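You operate a simulated robot arm through the tools that you are given. There is no shell and no other tool.

The job below is to be done with a simulated robot arm. You get a single attempt, and the scene is never put back.

Task
Flatten the lumpy grey sack at the setting card's height and speed.
Fine: free the height lock to turn the wheel, and lock it again before the start.

The check looks at the end state, three seconds after you hand in, the way a careful person would. Anything else that was tipped, shoved, dropped, spilled or broken makes it a failure.

Robot
A 6-joint arm with a two-finger gripper, fixed in place. Base frame: the origin is on the floor under the middle of its stand, x ahead of it, y to its left, z up. Lengths are in mm, angles in degrees, forces in N, time in s.
It reaches about 1298 mm from its shoulder. Its first joint turns from -149.0 to 149.0 degrees. Payload 1.57 kg.
The tool frame sits at the grasp point between the pads (the TCP): z along the fingers, y along the line on which they close. The tips reach 21 mm beyond it. The gripper opens to 70 mm; its body begins 50 mm behind the TCP.
Orientation is that of the tool frame in the base frame, as a unit quaternion [x, y, z, w]. With the fingers straight down and closing along the base's y, the tool's x points along the base's -x, its y along +y and its z along -z.

Tools
- The arm moves only by the tool step_arm. Its arguments are lists of equal length, an entry for each row: "xyz": the shift along the tool's x, y, z in mm, a list of three; "angular": the turn, a rotation vector about the tool's x, y, z in degrees, a list of three; "grip": the finger opening in mm, from 0 to 70. In form: {"xyz": [[dx, dy, dz], ...], "angular": [[wx, wy, wz], ...], "grip": [grip, ...]}. A call has 1 to 20 rows; each row is the pose to reach, as a shift and turn from the pose commanded when the call began, along the tool's axes at that moment. Each row takes 0.2 s and may step no farther than 50 mm and 8.6 degrees from the row before; otherwise, or with a gripper value out of range, the whole call is refused. Where a pose cannot be reached the arm comes as near as it can. A force on the tool above 50 N (or 10 N above the force at the start of the call, whichever is more), or a blocked arm, ends the call early, and 0.2 s more pass. The fingers move at their own pace (about 103.7 mm/s each) and stop on an object; they squeeze with about 30 N. The grip force told is the motor's: it shows also when the fingers shut on nothing. Time passes only in rows, and 0.2 s behind the last, so rows that repeat a pose let the fingers close. It gives the time, the measured TCP pose, the force on the tool (base axes), the opening and the grip force at its end, in the units of the frame above (readings bear some noise), with the torque about the TCP (base axes, N m) and any sound that the robot's microphone picked up.
- Cameras (640 x 400 px; columns grow to the right, rows downward): "scene" is fixed at [401.3, 644.4, 1564.9]; the picture's right is [0.52, -0.86, 0.00], its down [-0.75, -0.46, -0.47] and it looks along [0.41, 0.25, -0.88] (base axes); focal length 214 px, centre (320, 200). "wrist" rides on the gripper at [79, 4, -81] in the tool frame; the picture's right is [-0.05, 1.00, 0.00], its down [-0.67, -0.04, -0.74] and it looks along [-0.74, -0.04, 0.67] (tool axes); focal length 256 px, centre (320, 200). There is no depth. A picture from a camera that has moved, and an enlarged one, comes with that camera's place and axes in the base frame and with its lens. The place of the scene camera against the robot may be out by one fixed shift of up to 12 mm in any direction.
- grab_frame(camera): a new picture of that camera. The clock stands still meanwhile.
- move_column(by): slides the trunk up (or, below 0, down) by that many mm; the arm rides with it, the base frame stays. It gives what a move gives, with no picture.
- inspect(camera, box): a new picture of the part [left, top, right, bottom] of that camera's present view, enlarged. The clock stands still meanwhile.
- sign_off(): hands the job in; it is judged then, once.

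Places have to be worked out from the pictures, the camera data and where the tool is seen. Open the gripper and draw the arm clear of the work before you hand the job in, unless the task says otherwise.

The tools are called after ">>>" as a command line: name --argument value ..., lists and objects as JSON in quotes. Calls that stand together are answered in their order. step_arm: Moves the arm, as the interface text tells. Its arguments: {"type":"object","properties":{"xyz":{"type":"array"},"angular":{"type":"array"},"grip":{"type":"array"}},"required":["xyz","angular","grip"]} The other tools are called the same way: move_column (by) moves the trunk up or down; grab_frame (camera) takes a picture; inspect (camera, box) takes an enlarged picture of a part of a camera's view; sign_off () hands the job in.

At the start:

```text
t: 0.0
tool_pos: [691.8, 356.7, 1231.4]
tcp_rot: [0.0, 1.0, 0.0, -0.001]
contact_force: [0.7, -0.4, -0.1]
wrist_torque: [0.01, 0.01, 0.0]
grip_width: 70.0
grip_force: 0.1
trunk travel left (down, up): [-914.0, 56.0]
```

scene: 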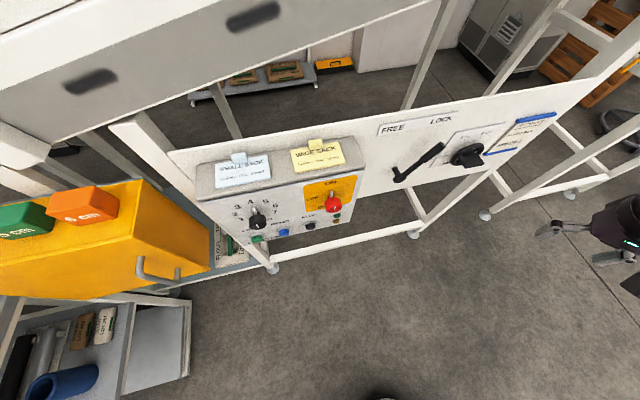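
wrist: 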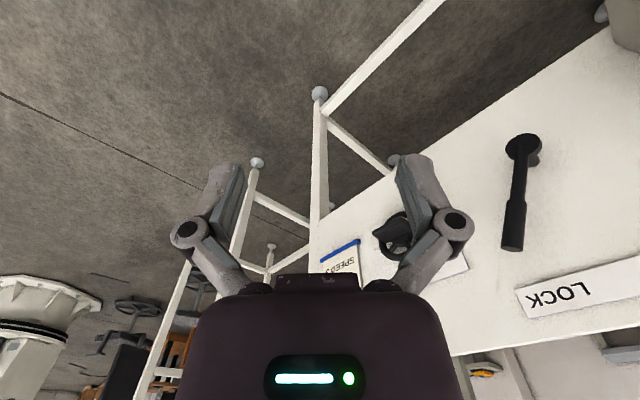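

I start by enlarging the parts of the scene view: the control panel, the lock lever and wheel, the cards and the sacks.

>>> inspect --camera "scene" --box '[190, 130, 370, 245]'

>>> inspect --camera "scene" --box '[360, 90, 580, 230]'

>>> inspect --camera "scene" --box '[0, 160, 280, 335]'

>>> inspect --camera "scene" --box '[180, 40, 380, 160]'

>>> inspect --camera "wrist" --box '[300, 120, 640, 330]'

```text
3.48 times, centred on (280, 188) of scene
camera zoom: at [401.3, 644.4, 1564.9], right [0.52, -0.86, 0.0], down [-0.75, -0.46, -0.47], along [0.41, 0.25, -0.88], focal length 746 px, centre (459, 244)
```

zoom: 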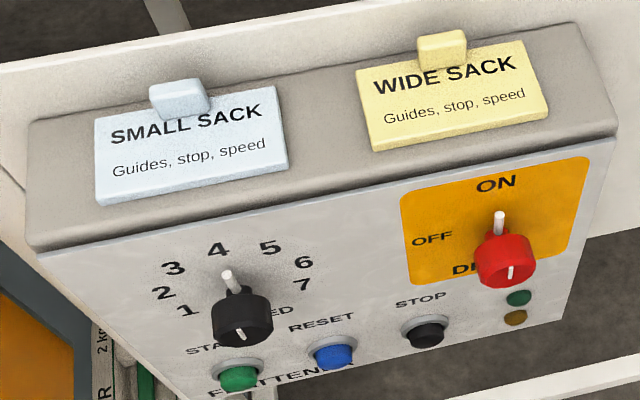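

```text
2.86 times, centred on (470, 160) of scene
camera zoom: at [401.3, 644.4, 1564.9], right [0.52, -0.86, 0.0], down [-0.75, -0.46, -0.47], along [0.41, 0.25, -0.88], focal length 613 px, centre (-109, 314)
```

zoom: 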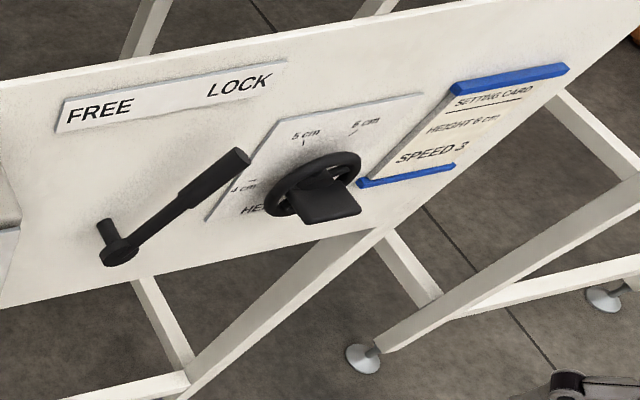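

```text
2.29 times, centred on (140, 248) of scene
camera zoom: at [401.3, 644.4, 1564.9], right [0.52, -0.86, 0.0], down [-0.75, -0.46, -0.47], along [0.41, 0.25, -0.88], focal length 490 px, centre (731, 91)
```

zoom: 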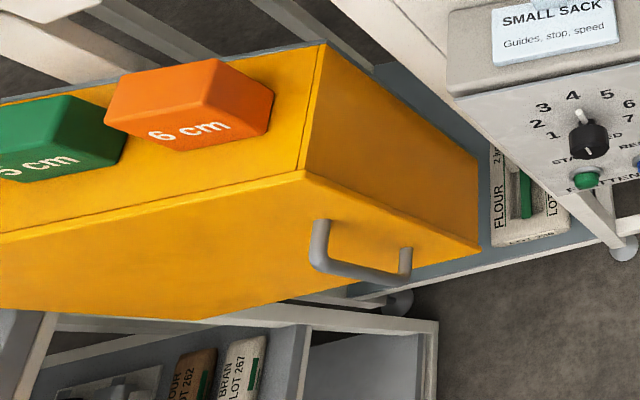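

```text
3.20 times, centred on (280, 100) of scene
camera zoom: at [401.3, 644.4, 1564.9], right [0.52, -0.86, 0.0], down [-0.75, -0.46, -0.47], along [0.41, 0.25, -0.88], focal length 686 px, centre (448, 520)
```

zoom: 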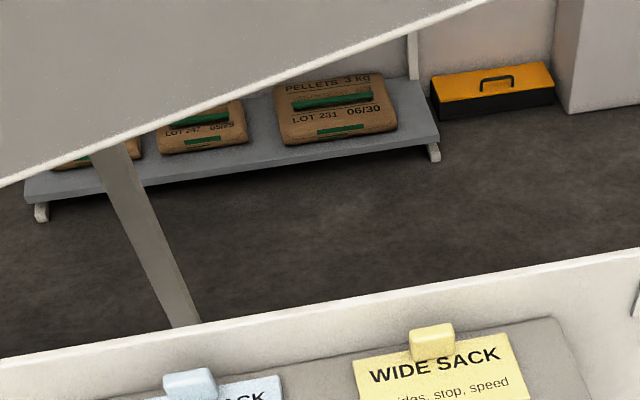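

```text
1.88 times, centred on (470, 225) of wrist
camera zoom: at [612.3, 360.7, 1313.0], right [0.05, 1.0, 0.0], down [0.67, -0.04, 0.74], along [0.74, -0.04, -0.67], focal length 482 px, centre (38, 153)
```

zoom: 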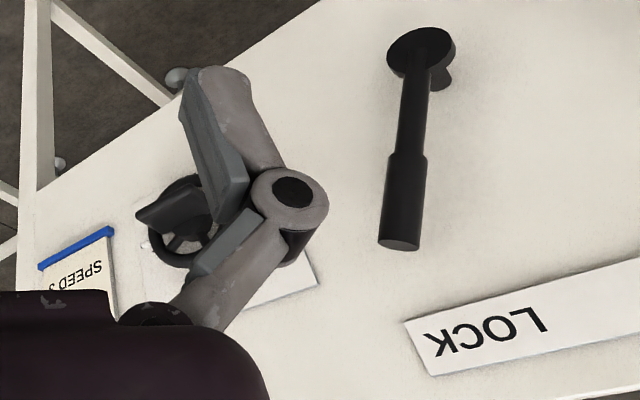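

The setting card seems to read HEIGHT 6 cm, SPEED 3. I enlarge it, the dial, the knobs and the sack under the yellow machine further.

>>> inspect --camera "scene" --box '[480, 105, 570, 165]'

>>> inspect --camera "scene" --box '[430, 120, 520, 178]'

>>> inspect --camera "scene" --box '[195, 205, 285, 275]'

>>> inspect --camera "scene" --box '[225, 190, 360, 250]'

>>> inspect --camera "scene" --box '[0, 280, 200, 400]'

>>> inspect --camera "scene" --box '[0, 0, 300, 190]'

>>> inspect --camera "scene" --box '[500, 130, 640, 300]'

```text
6.67 times, centred on (525, 135) of scene
camera zoom: at [401.3, 644.4, 1564.9], right [0.52, -0.86, 0.0], down [-0.75, -0.46, -0.47], along [0.41, 0.25, -0.88], focal length 1430 px, centre (-1047, 633)
```

zoom: 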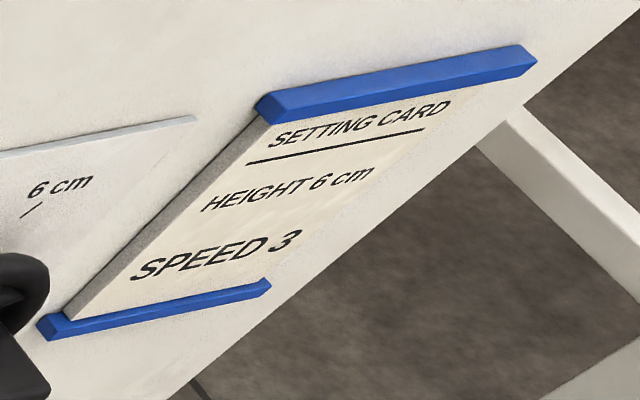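

```text
6.90 times, centred on (475, 149) of scene
camera zoom: at [401.3, 644.4, 1564.9], right [0.52, -0.86, 0.0], down [-0.75, -0.46, -0.47], along [0.41, 0.25, -0.88], focal length 1479 px, centre (-749, 552)
```

zoom: 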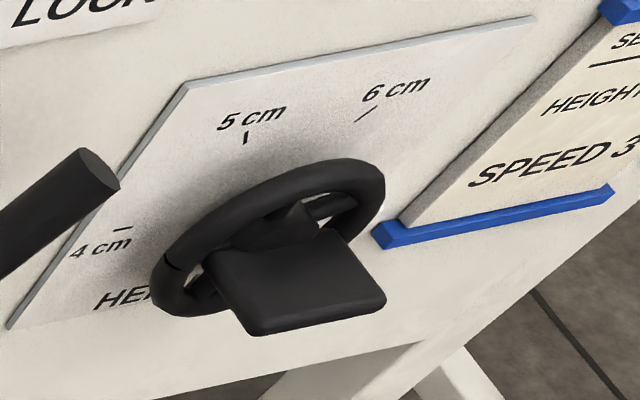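

```text
5.71 times, centred on (240, 240) of scene
camera zoom: at [401.3, 644.4, 1564.9], right [0.52, -0.86, 0.0], down [-0.75, -0.46, -0.47], along [0.41, 0.25, -0.88], focal length 1226 px, centre (777, -29)
```

zoom: 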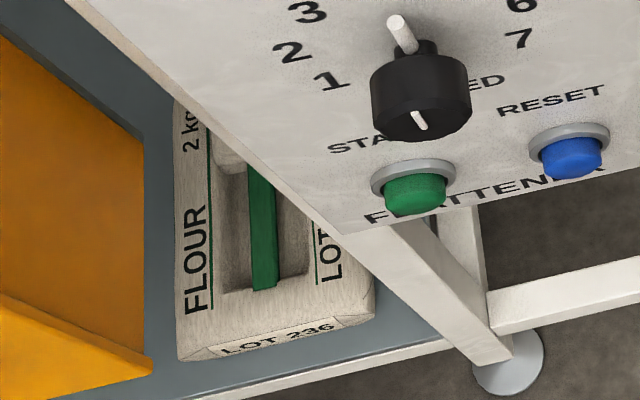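

```text
4.74 times, centred on (292, 220) of scene
camera zoom: at [401.3, 644.4, 1564.9], right [0.52, -0.86, 0.0], down [-0.75, -0.46, -0.47], along [0.41, 0.25, -0.88], focal length 1017 px, centre (450, 105)
```

zoom: 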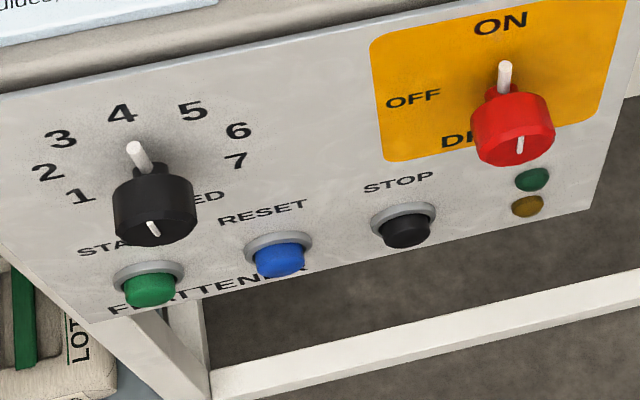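

```text
3.20 times, centred on (100, 340) of scene
camera zoom: at [401.3, 644.4, 1564.9], right [0.52, -0.86, 0.0], down [-0.75, -0.46, -0.47], along [0.41, 0.25, -0.88], focal length 686 px, centre (1024, -248)
```

zoom: 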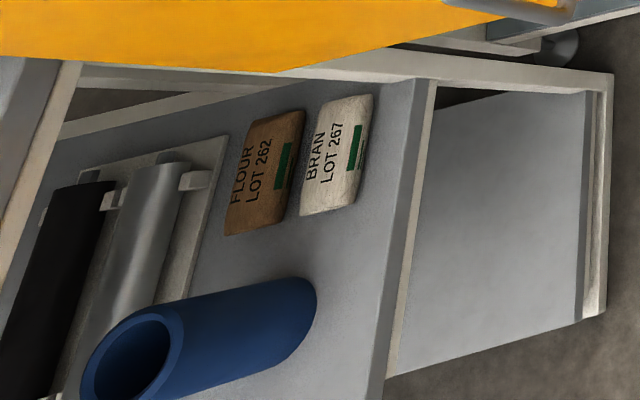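

```text
2.11 times, centred on (150, 95) of scene
camera zoom: at [401.3, 644.4, 1564.9], right [0.52, -0.86, 0.0], down [-0.75, -0.46, -0.47], along [0.41, 0.25, -0.88], focal length 452 px, centre (678, 421)
```

zoom: 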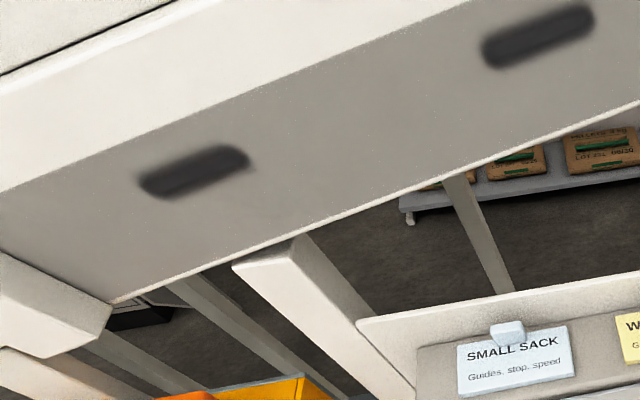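

```text
2.35 times, centred on (570, 215) of scene
camera zoom: at [401.3, 644.4, 1564.9], right [0.52, -0.86, 0.0], down [-0.75, -0.46, -0.47], along [0.41, 0.25, -0.88], focal length 505 px, centre (-268, 165)
```

zoom: 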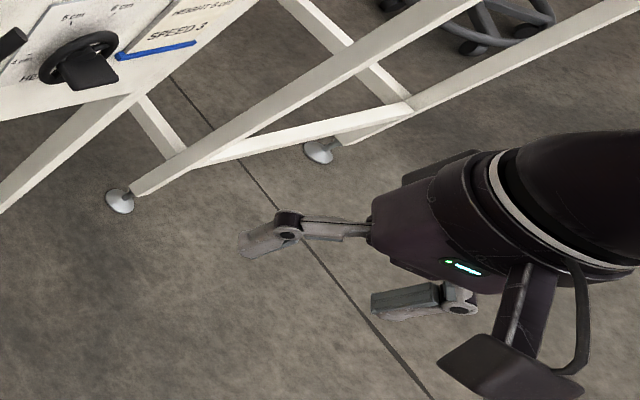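

The card reads HEIGHT 6 cm and SPEED 3, and the wheel and lever board seems to face the robot at about 52° yaw (lever hub around [834, 627, 1030], tip pointing to LOCK). I turn the gripper in place so that the wrist camera looks squarely at the board.

>>> step_arm --xyz '[[0, 0, 0], [0, 0, 0], [0, 0, 0], [0, 0, 0], [0, 0, 0], [0, 0, 0], [0, 0, 0]]' --angular '[[0, 0, -8], [0, 0, -16], [0, 0, -24], [0, 0, -32], [0, 0, -40], [0, 0, -48], [0, 0, -52.5]]' --grip '[70, 70, 70, 70, 70, 70, 70]'

```text
t: 1.6
tool_pos: [691.2, 357.0, 1232.9]
tcp_rot: [-0.443, 0.897, 0.0, 0.0]
contact_force: [-0.3, -0.1, 0.4]
wrist_torque: [0.04, 0.02, -0.05]
grip_width: 70.4
grip_force: 0.0
trunk travel left (down, up): [-914.0, 56.0]
```

The turn went through cleanly; I look through the wrist camera now.

>>> grab_frame --camera "wrist"

>>> grab_frame --camera "scene"

```text
taken
camera wrist: at [639.8, 296.1, 1313.0], right [-0.76, 0.65, 0.0], down [0.43, 0.51, 0.74], along [0.48, 0.57, -0.67], focal length 256 px, centre (320, 200)
```

wrist: 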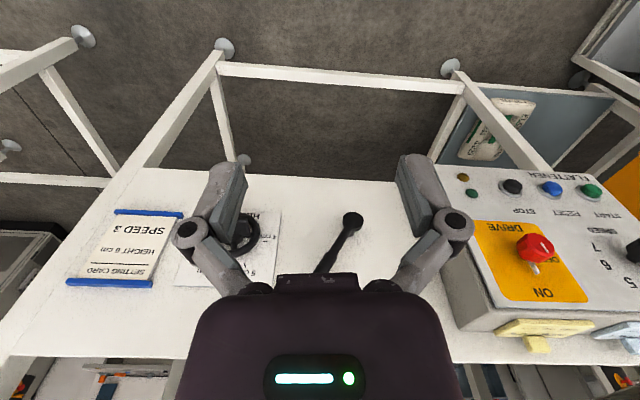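

```text
taken
```

scene: 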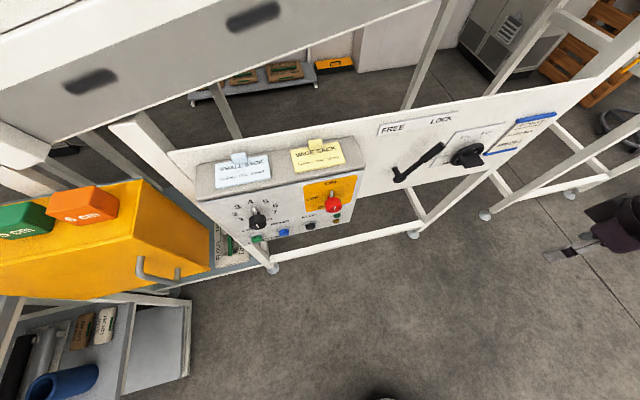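

The board is squarely in view now. I enlarge the wheel, lever and control box in this wrist view.

>>> inspect --camera "wrist" --box '[60, 150, 300, 300]'

>>> inspect --camera "wrist" --box '[440, 160, 640, 360]'

>>> inspect --camera "wrist" --box '[250, 180, 450, 300]'

>>> inspect --camera "wrist" --box '[420, 60, 640, 200]'

```text
2.67 times, centred on (180, 225) of wrist
camera zoom: at [639.8, 296.1, 1313.0], right [-0.76, 0.65, 0.0], down [0.43, 0.51, 0.74], along [0.48, 0.57, -0.67], focal length 683 px, centre (693, 133)
```

zoom: 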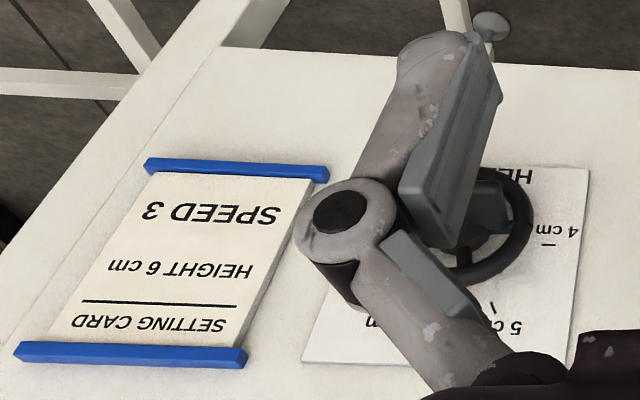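

```text
2.00 times, centred on (540, 260) of wrist
camera zoom: at [639.8, 296.1, 1313.0], right [-0.76, 0.65, 0.0], down [0.43, 0.51, 0.74], along [0.48, 0.57, -0.67], focal length 512 px, centre (-120, 80)
```

zoom: 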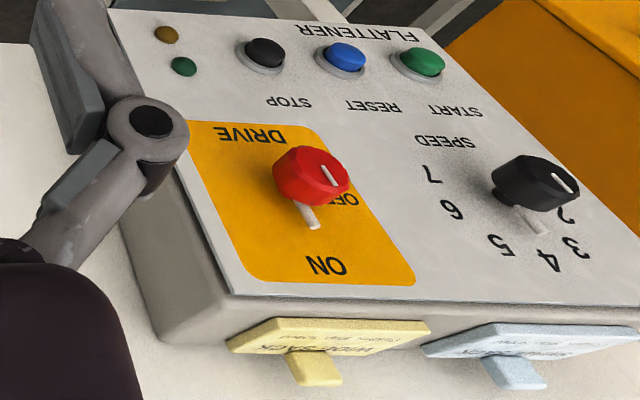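

```text
3.20 times, centred on (350, 240) of wrist
camera zoom: at [639.8, 296.1, 1313.0], right [-0.76, 0.65, 0.0], down [0.43, 0.51, 0.74], along [0.48, 0.57, -0.67], focal length 819 px, centre (224, 72)
```

zoom: 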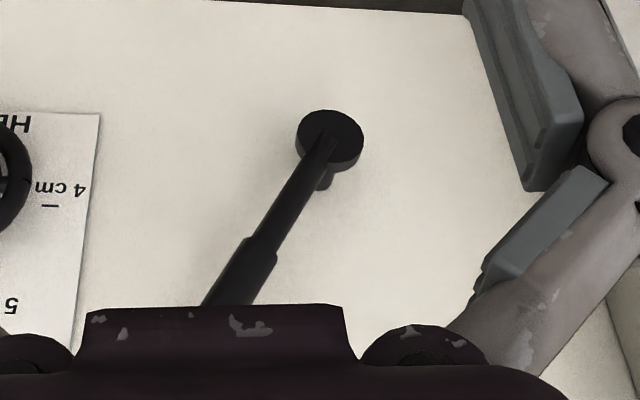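

```text
2.86 times, centred on (530, 130) of wrist
camera zoom: at [639.8, 296.1, 1313.0], right [-0.76, 0.65, 0.0], down [0.43, 0.51, 0.74], along [0.48, 0.57, -0.67], focal length 731 px, centre (-280, 400)
```

zoom: 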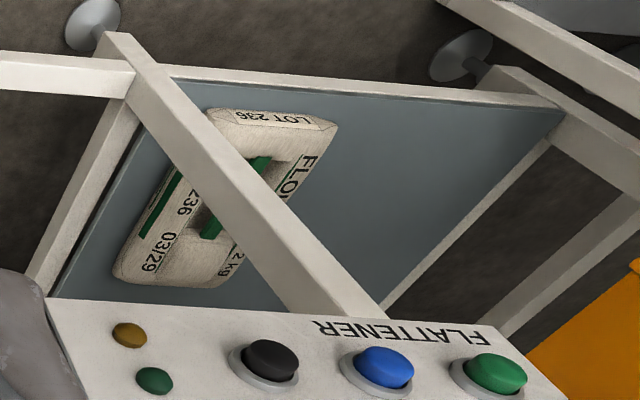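

The drive switch points to ON, speed knob near 4, sack LOT 236 lies on the belt below the panel. I slide left along the board by 250 mm (well clear of it) to look at the control box, the yellow machine and the sack.

>>> step_arm --xyz '[[0, 50, 0], [0, 100, 0], [0, 150, 0], [0, 200, 0], [0, 250, 0]]' --angular '[[0, 0, 0], [0, 0, 0], [0, 0, 0], [0, 0, 0], [0, 0, 0]]' --grip '[70, 70, 70, 70, 70]'

>>> grab_frame --camera "wrist"

>>> grab_frame --camera "scene"

```text
t: 2.8
tool_pos: [493.2, 509.0, 1232.3]
tcp_rot: [-0.442, 0.897, -0.001, 0.0]
contact_force: [-0.3, -0.1, -0.5]
wrist_torque: [-0.03, 0.0, 0.03]
grip_width: 70.1
grip_force: 0.1
trunk travel left (down, up): [-914.0, 56.0]
```

```text
taken
camera wrist: at [441.4, 448.8, 1313.1], right [-0.76, 0.65, 0.0], down [0.43, 0.51, 0.74], along [0.49, 0.57, -0.67], focal length 256 px, centre (320, 200)
```

wrist: 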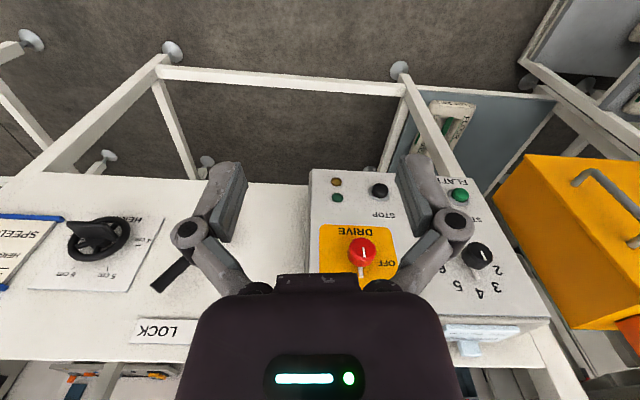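

```text
taken
```

scene: 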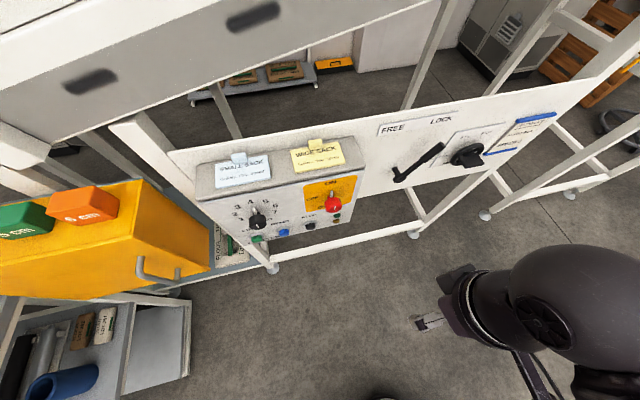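

The wheel and dial plate are now clear of the fingers. I enlarge the wheel and the dial, the knobs and the lights.

>>> inspect --camera "wrist" --box '[20, 195, 180, 300]'

>>> inspect --camera "wrist" --box '[300, 160, 420, 290]'

>>> inspect --camera "wrist" --box '[420, 160, 560, 310]'

>>> inspect --camera "wrist" --box '[380, 60, 640, 340]'

```text
3.81 times, centred on (100, 248) of wrist
camera zoom: at [441.4, 448.8, 1313.1], right [-0.76, 0.65, 0.0], down [0.43, 0.51, 0.74], along [0.49, 0.57, -0.67], focal length 975 px, centre (1158, 19)
```

zoom: 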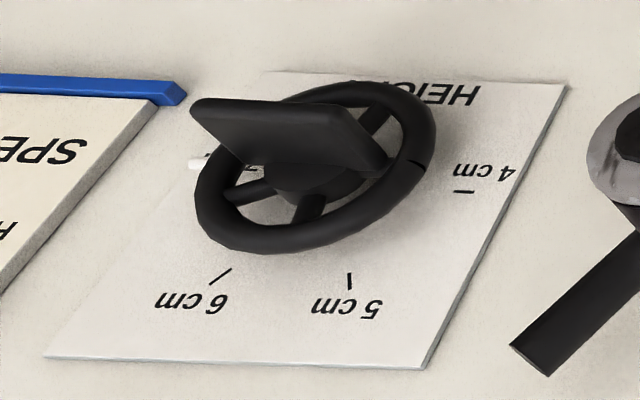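

```text
3.08 times, centred on (360, 225) of wrist
camera zoom: at [441.4, 448.8, 1313.1], right [-0.76, 0.65, 0.0], down [0.43, 0.51, 0.74], along [0.49, 0.57, -0.67], focal length 788 px, centre (197, 123)
```

zoom: 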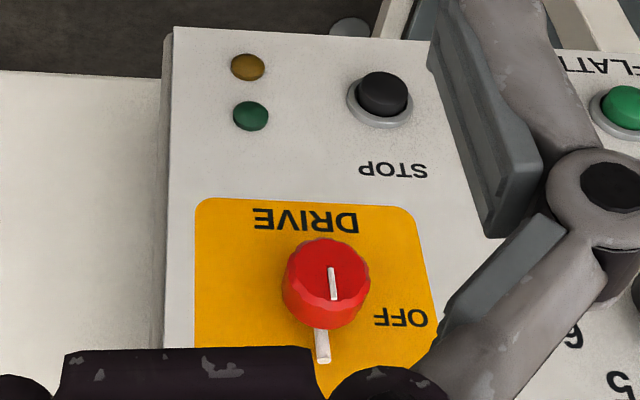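

```text
2.67 times, centred on (490, 235) of wrist
camera zoom: at [441.4, 448.8, 1313.1], right [-0.76, 0.65, 0.0], down [0.43, 0.51, 0.74], along [0.49, 0.57, -0.67], focal length 683 px, centre (-133, 107)
```

zoom: 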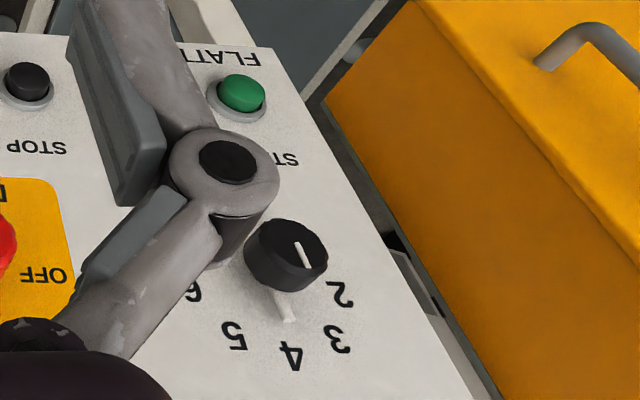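

```text
1.43 times, centred on (510, 200) of wrist
camera zoom: at [441.4, 448.8, 1313.1], right [-0.76, 0.65, 0.0], down [0.43, 0.51, 0.74], along [0.49, 0.57, -0.67], focal length 366 px, centre (49, 200)
```

zoom: 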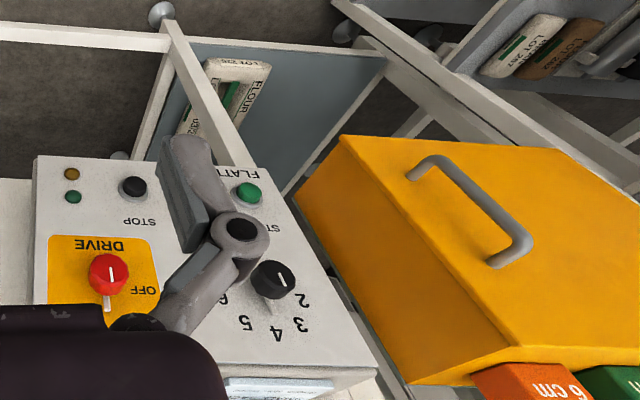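

Dial ticks fit a circle of about 57 mm radius with 4/5/6 cm at 180°/120°/60°, and the white wheel pointer stands at about 0° (past 6 cm), so the wheel needs about 60° counterclockwise. The board yaw appears nearer 45°, so I yaw back 7.6° and then tilt the tool horizontal to face the board.

>>> step_arm --xyz '[[0, 0, 0]]' --angular '[[0, 0, 7.6]]' --grip '[70]'

>>> step_arm --xyz '[[0, 0, 0], [0, 0, 0], [0, 0, 0], [0, 0, 0], [0, 0, 0], [0, 0, 0], [0, 0, 0], [0, 0, 0], [0, 0, 0], [0, 0, 0], [0, 0, 0]]' --angular '[[0, -8.2, 0], [0, -16.4, 0], [0, -24.6, 0], [0, -32.8, 0], [0, -41, 0], [0, -49.2, 0], [0, -57.4, 0], [0, -65.6, 0], [0, -73.8, 0], [0, -82, 0], [0, -90, 0]]' --grip '[70, 70, 70, 70, 70, 70, 70, 70, 70, 70, 70]'

>>> grab_frame --camera "wrist"

>>> grab_frame --camera "scene"

```text
t: 3.2
tool_pos: [493.7, 509.4, 1232.4]
tcp_rot: [-0.381, 0.925, 0.001, 0.0]
contact_force: [0.9, -0.2, 0.6]
wrist_torque: [-0.02, 0.0, 0.04]
grip_width: 70.0
grip_force: 0.0
trunk travel left (down, up): [-914.0, 56.0]
```

```text
t: 5.6
tool_pos: [494.0, 508.8, 1413.5]
tcp_rot: [-0.238, 0.675, 0.304, 0.628]
contact_force: [1.0, -0.5, 1.0]
wrist_torque: [-0.03, 0.06, 0.04]
grip_width: 70.0
grip_force: 0.0
out of reach, approached as far as the arm can: row 2, 3, 4, 5, 6, 7, 8, 9, 10, 11
trunk travel left (down, up): [-914.0, 56.0]
```

```text
taken
camera wrist: at [425.3, 459.4, 1337.0], right [-0.7, 0.7, 0.16], down [-0.43, -0.59, 0.68], along [0.57, 0.4, 0.72], focal length 256 px, centre (320, 200)
```

wrist: 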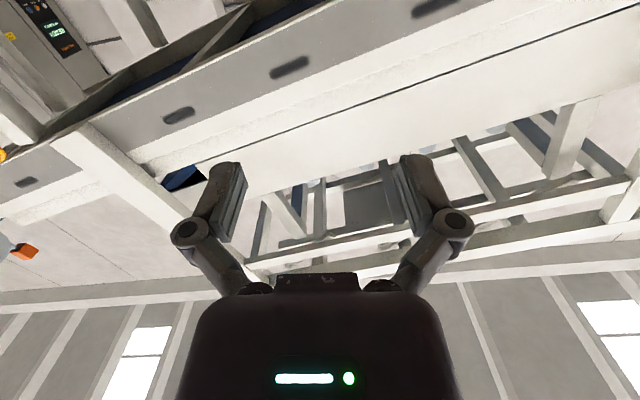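

```text
taken
```

scene: 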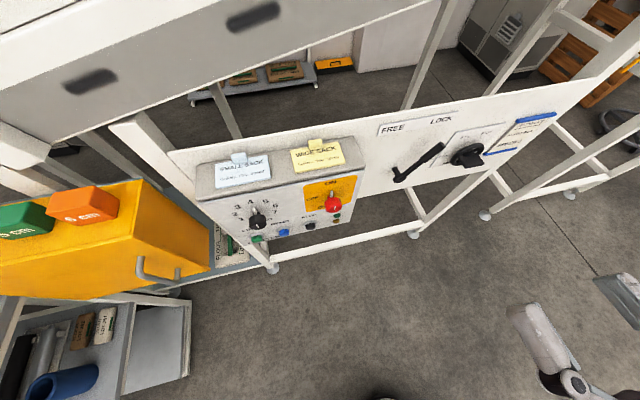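

The tilt was out of reach because the trunk sits too high for a horizontal tool at this spot; nothing was touched. I lower the trunk by 300 mm (TCP is about 260 mm in front of the box, all clear).

>>> move_column --by -150

>>> move_column --by -150

>>> step_arm --xyz '[[0, 0, 0]]' --angular '[[0, 0, 0]]' --grip '[70]'

```text
t: 7.3
tool_pos: [494.0, 508.6, 1267.4]
tcp_rot: [-0.27, 0.655, 0.269, 0.653]
contact_force: [0.3, 1.2, -0.2]
wrist_torque: [0.0, -0.02, -0.01]
grip_width: 70.0
grip_force: 0.0
trunk travel left (down, up): [-764.0, 206.0]
```

```text
t: 9.1
tool_pos: [495.2, 508.3, 1118.2]
tcp_rot: [-0.27, 0.654, 0.27, 0.653]
contact_force: [0.2, -0.8, -0.3]
wrist_torque: [-0.04, 0.0, 0.01]
grip_width: 70.1
grip_force: 0.1
trunk travel left (down, up): [-614.0, 356.0]
```

```text
t: 9.5
tool_pos: [494.7, 509.4, 1118.6]
tcp_rot: [-0.271, 0.655, 0.269, 0.652]
contact_force: [-0.2, 0.2, 0.7]
wrist_torque: [-0.03, 0.01, 0.03]
grip_width: 70.1
grip_force: 0.1
trunk travel left (down, up): [-614.0, 356.0]
```

The tool is now horizontal at 45° yaw, at [495, 509, 1118]. I look through the wrist camera.

>>> grab_frame --camera "wrist"

>>> grab_frame --camera "scene"

```text
taken
camera wrist: at [433.6, 454.6, 1038.5], right [-0.7, 0.71, 0.05], down [-0.5, -0.55, 0.67], along [0.5, 0.44, 0.74], focal length 256 px, centre (320, 200)
```

wrist: 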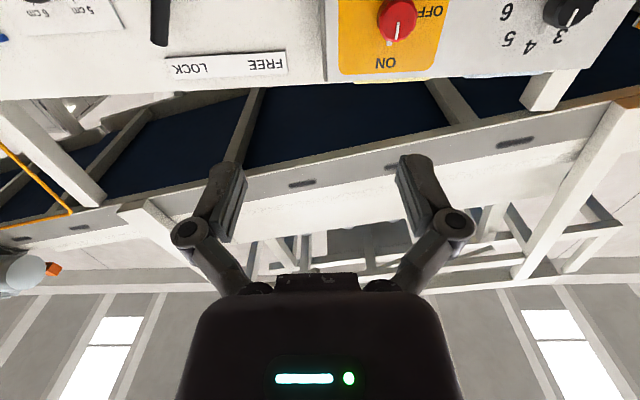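

```text
taken
```

scene: 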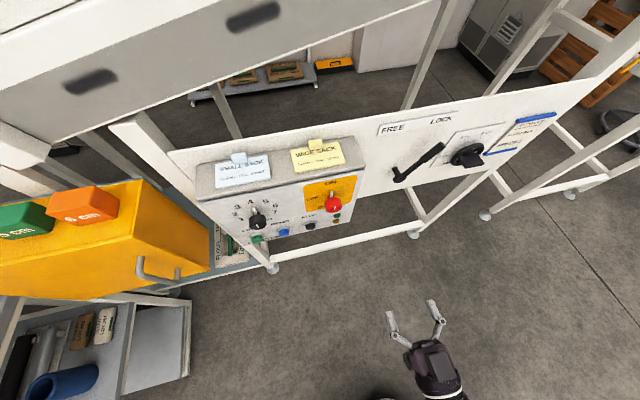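

The horizontal tool works. I move right along the board by 200 mm and then 150 mm forward, to come in front of the lever at a safe distance (about 140 mm from the lever plane).

>>> step_arm --xyz '[[0, -50, 0], [0, -100, 0], [0, -150, 0], [0, -200, 0], [0, -200, 50], [0, -200, 100], [0, -200, 150]]' --angular '[[0, 0, 0], [0, 0, 0], [0, 0, 0], [0, 0, 0], [0, 0, 0], [0, 0, 0], [0, 0, 0]]' --grip '[70, 70, 70, 70, 70, 70, 70]'

>>> grab_frame --camera "wrist"

>>> grab_frame --camera "scene"

```text
t: 11.1
tool_pos: [742.7, 474.9, 1117.9]
tcp_rot: [-0.27, 0.654, 0.27, 0.653]
contact_force: [0.4, -0.4, 0.0]
wrist_torque: [0.02, -0.01, -0.02]
grip_width: 70.1
grip_force: 0.1
trunk travel left (down, up): [-614.0, 356.0]
```

```text
taken
camera wrist: at [682.0, 419.7, 1038.3], right [-0.71, 0.71, 0.05], down [-0.5, -0.55, 0.67], along [0.5, 0.44, 0.74], focal length 256 px, centre (320, 200)
```

wrist: 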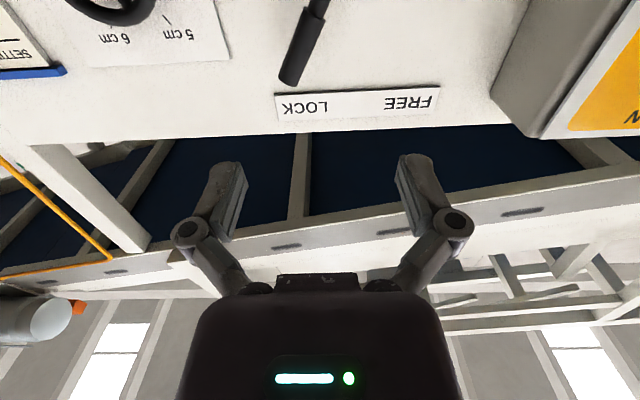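

```text
taken
```

scene: 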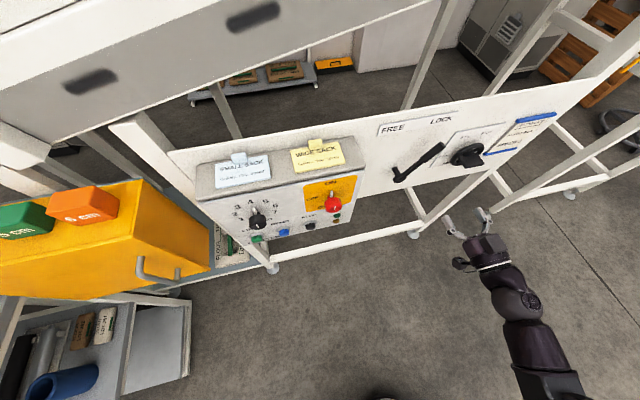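

I enlarge the upper part of the wrist view to fix the lever tip and the plate more precisely.

>>> inspect --camera "wrist" --box '[240, 0, 460, 140]'

>>> inspect --camera "wrist" --box '[0, 0, 240, 150]'

```text
2.86 times, centred on (350, 70) of wrist
camera zoom: at [682.0, 419.7, 1038.3], right [-0.71, 0.71, 0.05], down [-0.5, -0.55, 0.67], along [0.5, 0.44, 0.74], focal length 731 px, centre (234, 571)
```

zoom: 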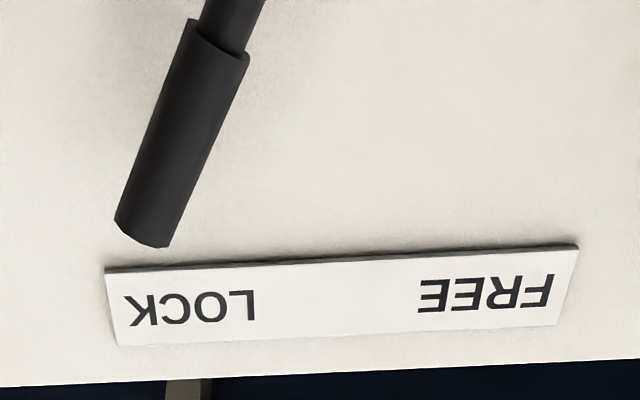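

```text
2.67 times, centred on (120, 75) of wrist
camera zoom: at [682.0, 419.7, 1038.3], right [-0.71, 0.71, 0.05], down [-0.5, -0.55, 0.67], along [0.5, 0.44, 0.74], focal length 683 px, centre (853, 533)
```

zoom: 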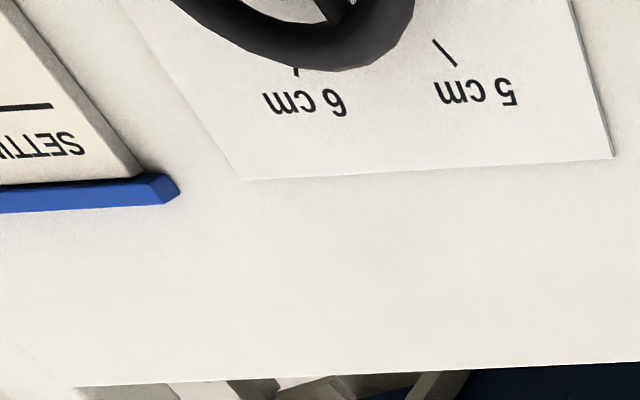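

The LOCK/FREE plate is centred on b≈148 (symmetric about the hub), the lever lies at about 60° with its grip (Ø≈22 mm) near b≈203, z≈1115 at mid-grip, lever plane about 45 mm before the board. I roll the gripper 30° to match the lever and move forward to 80 mm short of it, fingers open.

>>> step_arm --xyz '[[1, -4, 0], [2, -8, 0], [3, -12, 0], [3, -14, 0], [3, -14, 40], [3, -14, 80], [3, -14, 100]]' --angular '[[0, 0, 7.5], [0, 0, 15], [0, 0, 22.5], [0, 0, 30], [0, 0, 30], [0, 0, 30], [0, 0, 30]]' --grip '[70, 70, 70, 70, 70, 70, 70]'

>>> grab_frame --camera "wrist"

>>> inspect --camera "scene" --box '[370, 90, 530, 220]'

```text
t: 12.7
tool_pos: [825.1, 534.3, 1117.9]
tcp_rot: [-0.092, 0.702, 0.43, 0.561]
contact_force: [0.5, 0.4, 0.4]
wrist_torque: [0.01, -0.03, 0.0]
grip_width: 69.7
grip_force: 0.1
trunk travel left (down, up): [-614.0, 356.0]
```

```text
taken
camera wrist: at [735.8, 507.8, 1051.0], right [-0.59, 0.59, 0.55], down [-0.27, -0.78, 0.56], along [0.76, 0.18, 0.62], focal length 256 px, centre (320, 200)
```

wrist: 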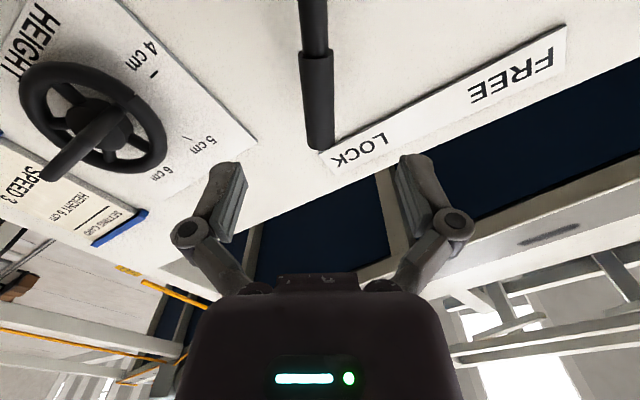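

```text
3.08 times, centred on (450, 155) of scene
camera zoom: at [401.3, 644.4, 1564.9], right [0.52, -0.86, 0.0], down [-0.75, -0.46, -0.47], along [0.41, 0.25, -0.88], focal length 660 px, centre (-80, 338)
```

zoom: 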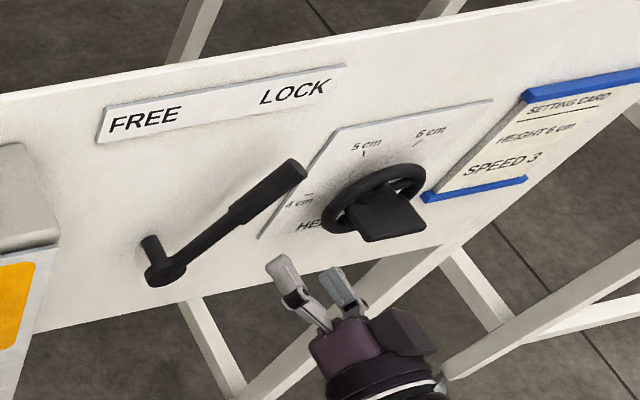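

The lever is centred between the fingers in the wrist view and its plane comes out at D≈1026–1045. I advance 68 mm so that the fingers straddle the grip, in small steps.

>>> step_arm --xyz '[[0, 0, 20], [0, 0, 40], [0, 0, 55], [0, 0, 68]]' --angular '[[0, 0, 0], [0, 0, 0], [0, 0, 0], [0, 0, 0]]' --grip '[70, 70, 70, 70]'

>>> grab_frame --camera "wrist"

>>> inspect --camera "scene" --box '[370, 90, 530, 220]'

```text
t: 13.7
tool_pos: [871.7, 583.3, 1117.5]
tcp_rot: [-0.092, 0.702, 0.429, 0.56]
contact_force: [1.5, 1.0, 0.6]
wrist_torque: [0.04, 0.01, 0.02]
grip_width: 69.8
grip_force: 0.0
out of reach, approached as far as the arm can: row 2, 3, 4
trunk travel left (down, up): [-614.0, 356.0]
```

```text
taken
camera wrist: at [782.5, 555.1, 1050.9], right [-0.59, 0.59, 0.55], down [-0.27, -0.78, 0.56], along [0.76, 0.18, 0.62], focal length 256 px, centre (320, 200)
```

wrist: 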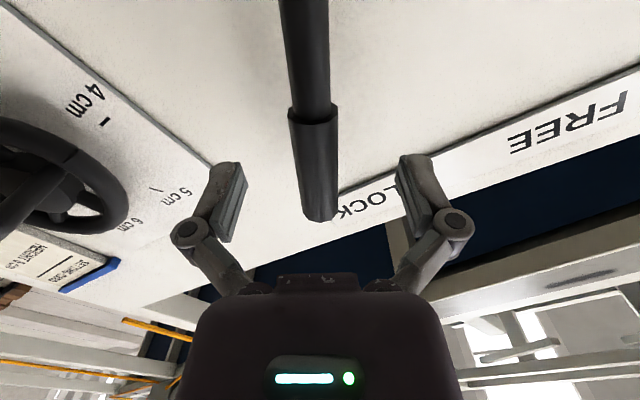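

```text
3.08 times, centred on (450, 155) of scene
camera zoom: at [401.3, 644.4, 1564.9], right [0.52, -0.86, 0.0], down [-0.75, -0.46, -0.47], along [0.41, 0.25, -0.88], focal length 660 px, centre (-80, 338)
```

zoom: 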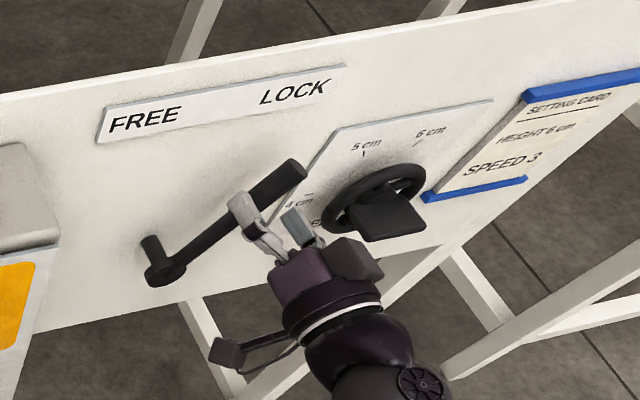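

The fingers straddle the grip (lever axis D≈1025, tips at D≈1050, board at about D≈1088); the reach warning is only about 1 mm. I narrow the opening to 30 mm to cage the lever loosely.

>>> step_arm --xyz '[[0, 0, 0], [0, 0, 0], [0, 0, 0]]' --angular '[[0, 0, 0], [0, 0, 0], [0, 0, 0]]' --grip '[50, 36, 30]'

>>> grab_frame --camera "wrist"

>>> grab_frame --camera "scene"

```text
t: 14.5
tool_pos: [870.3, 581.5, 1118.3]
tcp_rot: [-0.092, 0.702, 0.429, 0.561]
contact_force: [-0.1, 0.1, 0.2]
wrist_torque: [-0.02, 0.01, 0.01]
grip_width: 30.0
grip_force: 0.0
trunk travel left (down, up): [-614.0, 356.0]
```

```text
taken
camera wrist: at [782.2, 554.7, 1051.1], right [-0.59, 0.59, 0.55], down [-0.27, -0.78, 0.56], along [0.76, 0.18, 0.62], focal length 256 px, centre (320, 200)
```

wrist: 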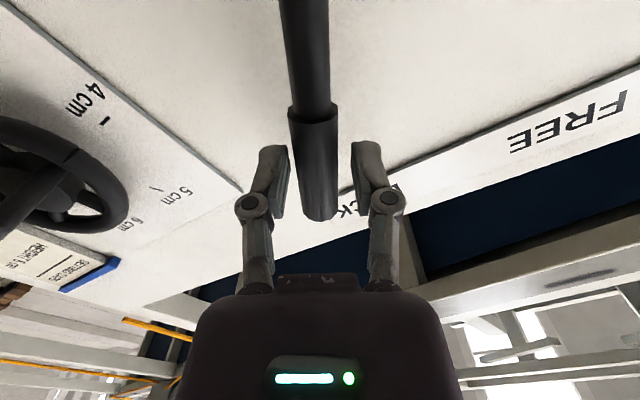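

```text
taken
```

scene: 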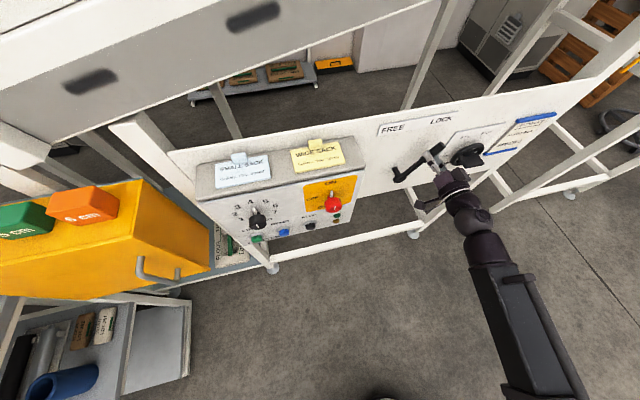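

The lever is neatly caged. I sweep it counterclockwise about the hub toward FREE along an arc of radius 112 mm, first 30° to check that it follows.

>>> step_arm --xyz '[[0.96, 14.6, 0], [3.8, 29.0, 0], [8.5, 42.9, 0], [15.0, 56.0, 0]]' --angular '[[0, 0, -7.5], [0, 0, -15], [0, 0, -22.5], [0, 0, -30]]' --grip '[30, 30, 30, 30]'

>>> grab_frame --camera "wrist"

>>> inspect --camera "scene" --box '[360, 90, 520, 220]'

```text
t: 15.5
tool_pos: [830.5, 622.0, 1118.5]
tcp_rot: [-0.27, 0.653, 0.27, 0.654]
contact_force: [0.9, -0.2, 0.4]
wrist_torque: [0.0, 0.03, 0.0]
grip_width: 30.6
grip_force: 0.1
out of reach, approached as far as the arm can: row 1, 2, 3, 4
trunk travel left (down, up): [-614.0, 356.0]
```

```text
taken
camera wrist: at [769.9, 567.3, 1038.6], right [-0.71, 0.71, 0.05], down [-0.5, -0.55, 0.67], along [0.5, 0.44, 0.74], focal length 256 px, centre (320, 200)
```

wrist: 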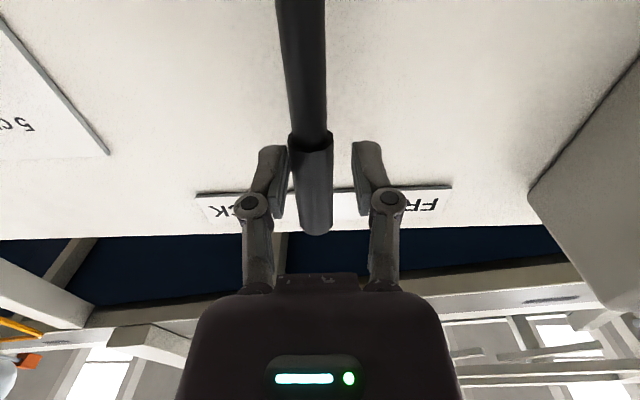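

```text
3.08 times, centred on (440, 155) of scene
camera zoom: at [401.3, 644.4, 1564.9], right [0.52, -0.86, 0.0], down [-0.75, -0.46, -0.47], along [0.41, 0.25, -0.88], focal length 660 px, centre (-49, 338)
```

zoom: 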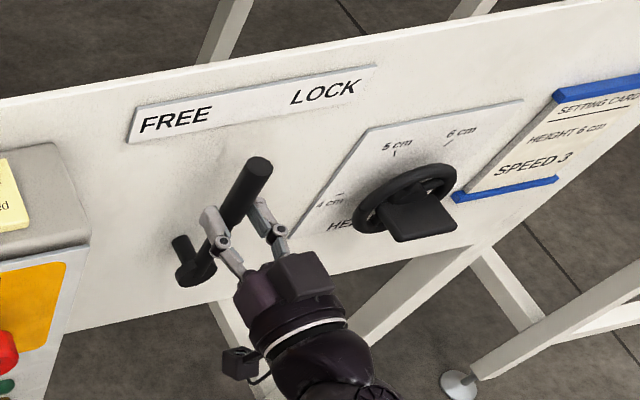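

The lever followed easily to vertical. It seems this arm keeps its height (only the trunk or the tilt changes z), so I continue horizontally toward FREE at constant height, which still follows the lever well.

>>> step_arm --xyz '[[0, 13, 0], [0, 26.4, 0], [0, 40.8, 0], [0, 56.9, 0]]' --angular '[[0, 0, -7.5], [0, 0, -15], [0, 0, -22.5], [0, 0, -30]]' --grip '[30, 30, 30, 30]'

>>> grab_frame --camera "wrist"

>>> inspect --camera "scene" --box '[340, 90, 500, 220]'

```text
t: 16.5
tool_pos: [790.4, 662.5, 1117.8]
tcp_rot: [-0.43, 0.562, 0.091, 0.701]
contact_force: [0.7, 0.4, -0.7]
wrist_torque: [-0.04, 0.01, -0.02]
grip_width: 29.9
grip_force: 0.1
trunk travel left (down, up): [-614.0, 356.0]
```

```text
taken
camera wrist: at [757.5, 579.2, 1047.2], right [-0.63, 0.63, -0.46], down [-0.74, -0.31, 0.59], along [0.23, 0.71, 0.66], focal length 256 px, centre (320, 200)
```

wrist: 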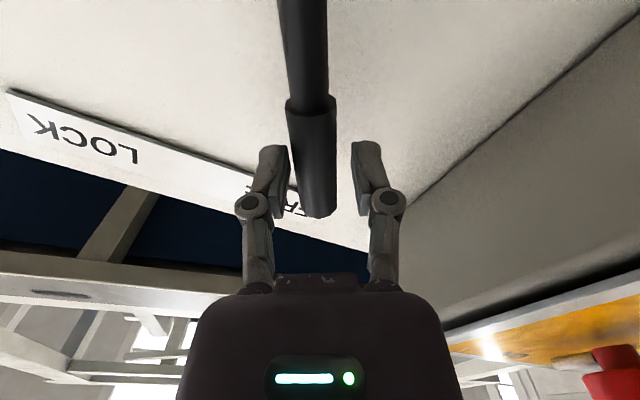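

```text
3.08 times, centred on (420, 155) of scene
camera zoom: at [401.3, 644.4, 1564.9], right [0.52, -0.86, 0.0], down [-0.75, -0.46, -0.47], along [0.41, 0.25, -0.88], focal length 660 px, centre (12, 338)
```

zoom: 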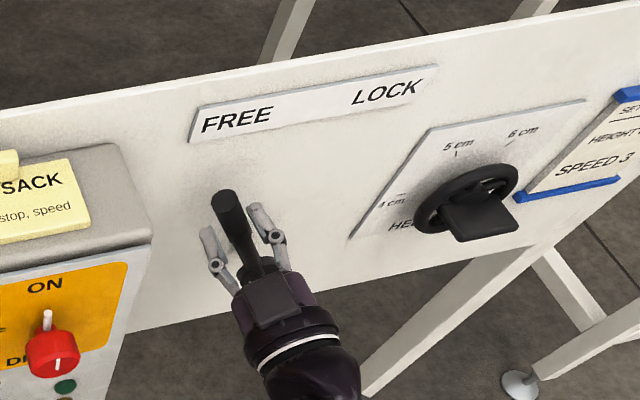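

The lever is at about 118° on the FREE side. I push a little farther left in small steps to bring it to its stop, watching the force.

>>> step_arm --xyz '[[-1.5, 2.6, 0], [-3, 5.2, 0]]' --angular '[[0, 0, -1.5], [0, 0, -3]]' --grip '[30, 30]'

>>> inspect --camera "wrist" --box '[220, 60, 420, 240]'

```text
t: 17.1
tool_pos: [788.4, 666.6, 1118.3]
tcp_rot: [-0.443, 0.551, 0.073, 0.703]
contact_force: [7.2, -4.9, 1.0]
wrist_torque: [0.06, 0.1, -0.11]
grip_width: 34.3
grip_force: 3.5
trunk travel left (down, up): [-614.0, 356.0]
```

```text
2.22 times, centred on (320, 150) of wrist
camera zoom: at [757.7, 580.4, 1048.9], right [-0.61, 0.62, -0.5], down [-0.76, -0.29, 0.58], along [0.21, 0.73, 0.65], focal length 569 px, centre (320, 311)
```

zoom: 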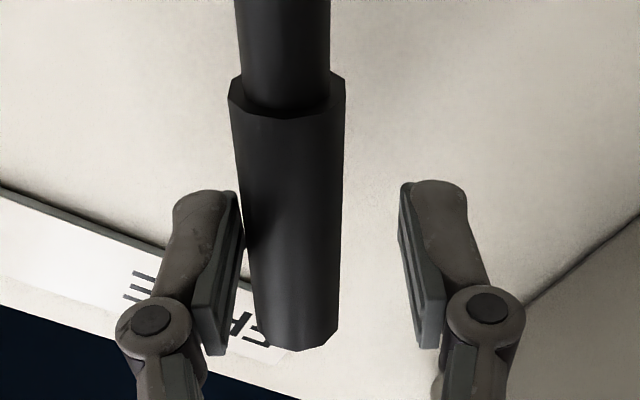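

A counterforce of about 9 N along the board appears, so the lever is at its FREE stop. I back off 6 mm, open fully, and withdraw straight back.

>>> step_arm --xyz '[[3, -5.2, 0], [3, -5.2, 0], [3, -5.2, -30], [3, -5.2, -70], [3, -5.2, -110]]' --angular '[[0, 0, 0], [0, 0, 0], [0, 0, 0], [0, 0, 0], [0, 0, 0]]' --grip '[50, 70, 70, 70, 70]'

>>> grab_frame --camera "wrist"

>>> inspect --camera "scene" --box '[340, 90, 500, 220]'

```text
t: 18.3
tool_pos: [710.5, 583.2, 1119.0]
tcp_rot: [-0.444, 0.55, 0.074, 0.704]
contact_force: [-0.3, 0.4, 0.2]
wrist_torque: [0.02, 0.0, 0.01]
grip_width: 69.8
grip_force: 0.1
out of reach, approached as far as the arm can: row 3, 4, 5
trunk travel left (down, up): [-614.0, 356.0]
```

```text
taken
camera wrist: at [681.2, 498.3, 1049.5], right [-0.61, 0.61, -0.5], down [-0.76, -0.29, 0.58], along [0.21, 0.73, 0.65], focal length 256 px, centre (320, 200)
```

wrist: 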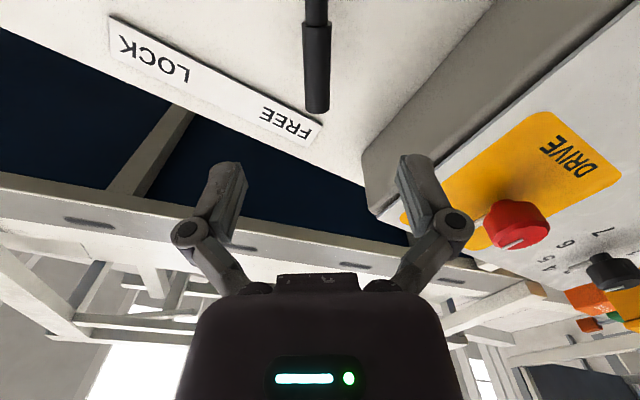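

```text
3.08 times, centred on (420, 155) of scene
camera zoom: at [401.3, 644.4, 1564.9], right [0.52, -0.86, 0.0], down [-0.75, -0.46, -0.47], along [0.41, 0.25, -0.88], focal length 660 px, centre (12, 338)
```

zoom: 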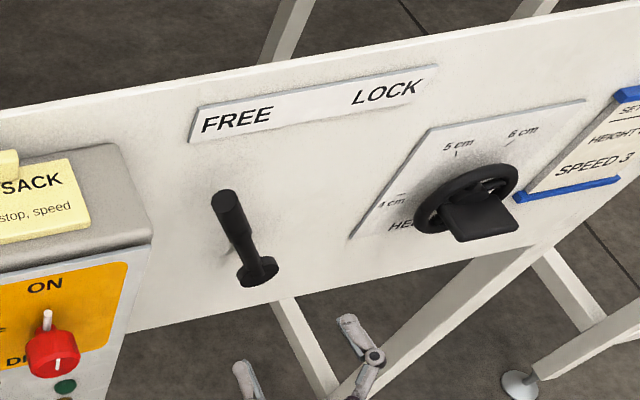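

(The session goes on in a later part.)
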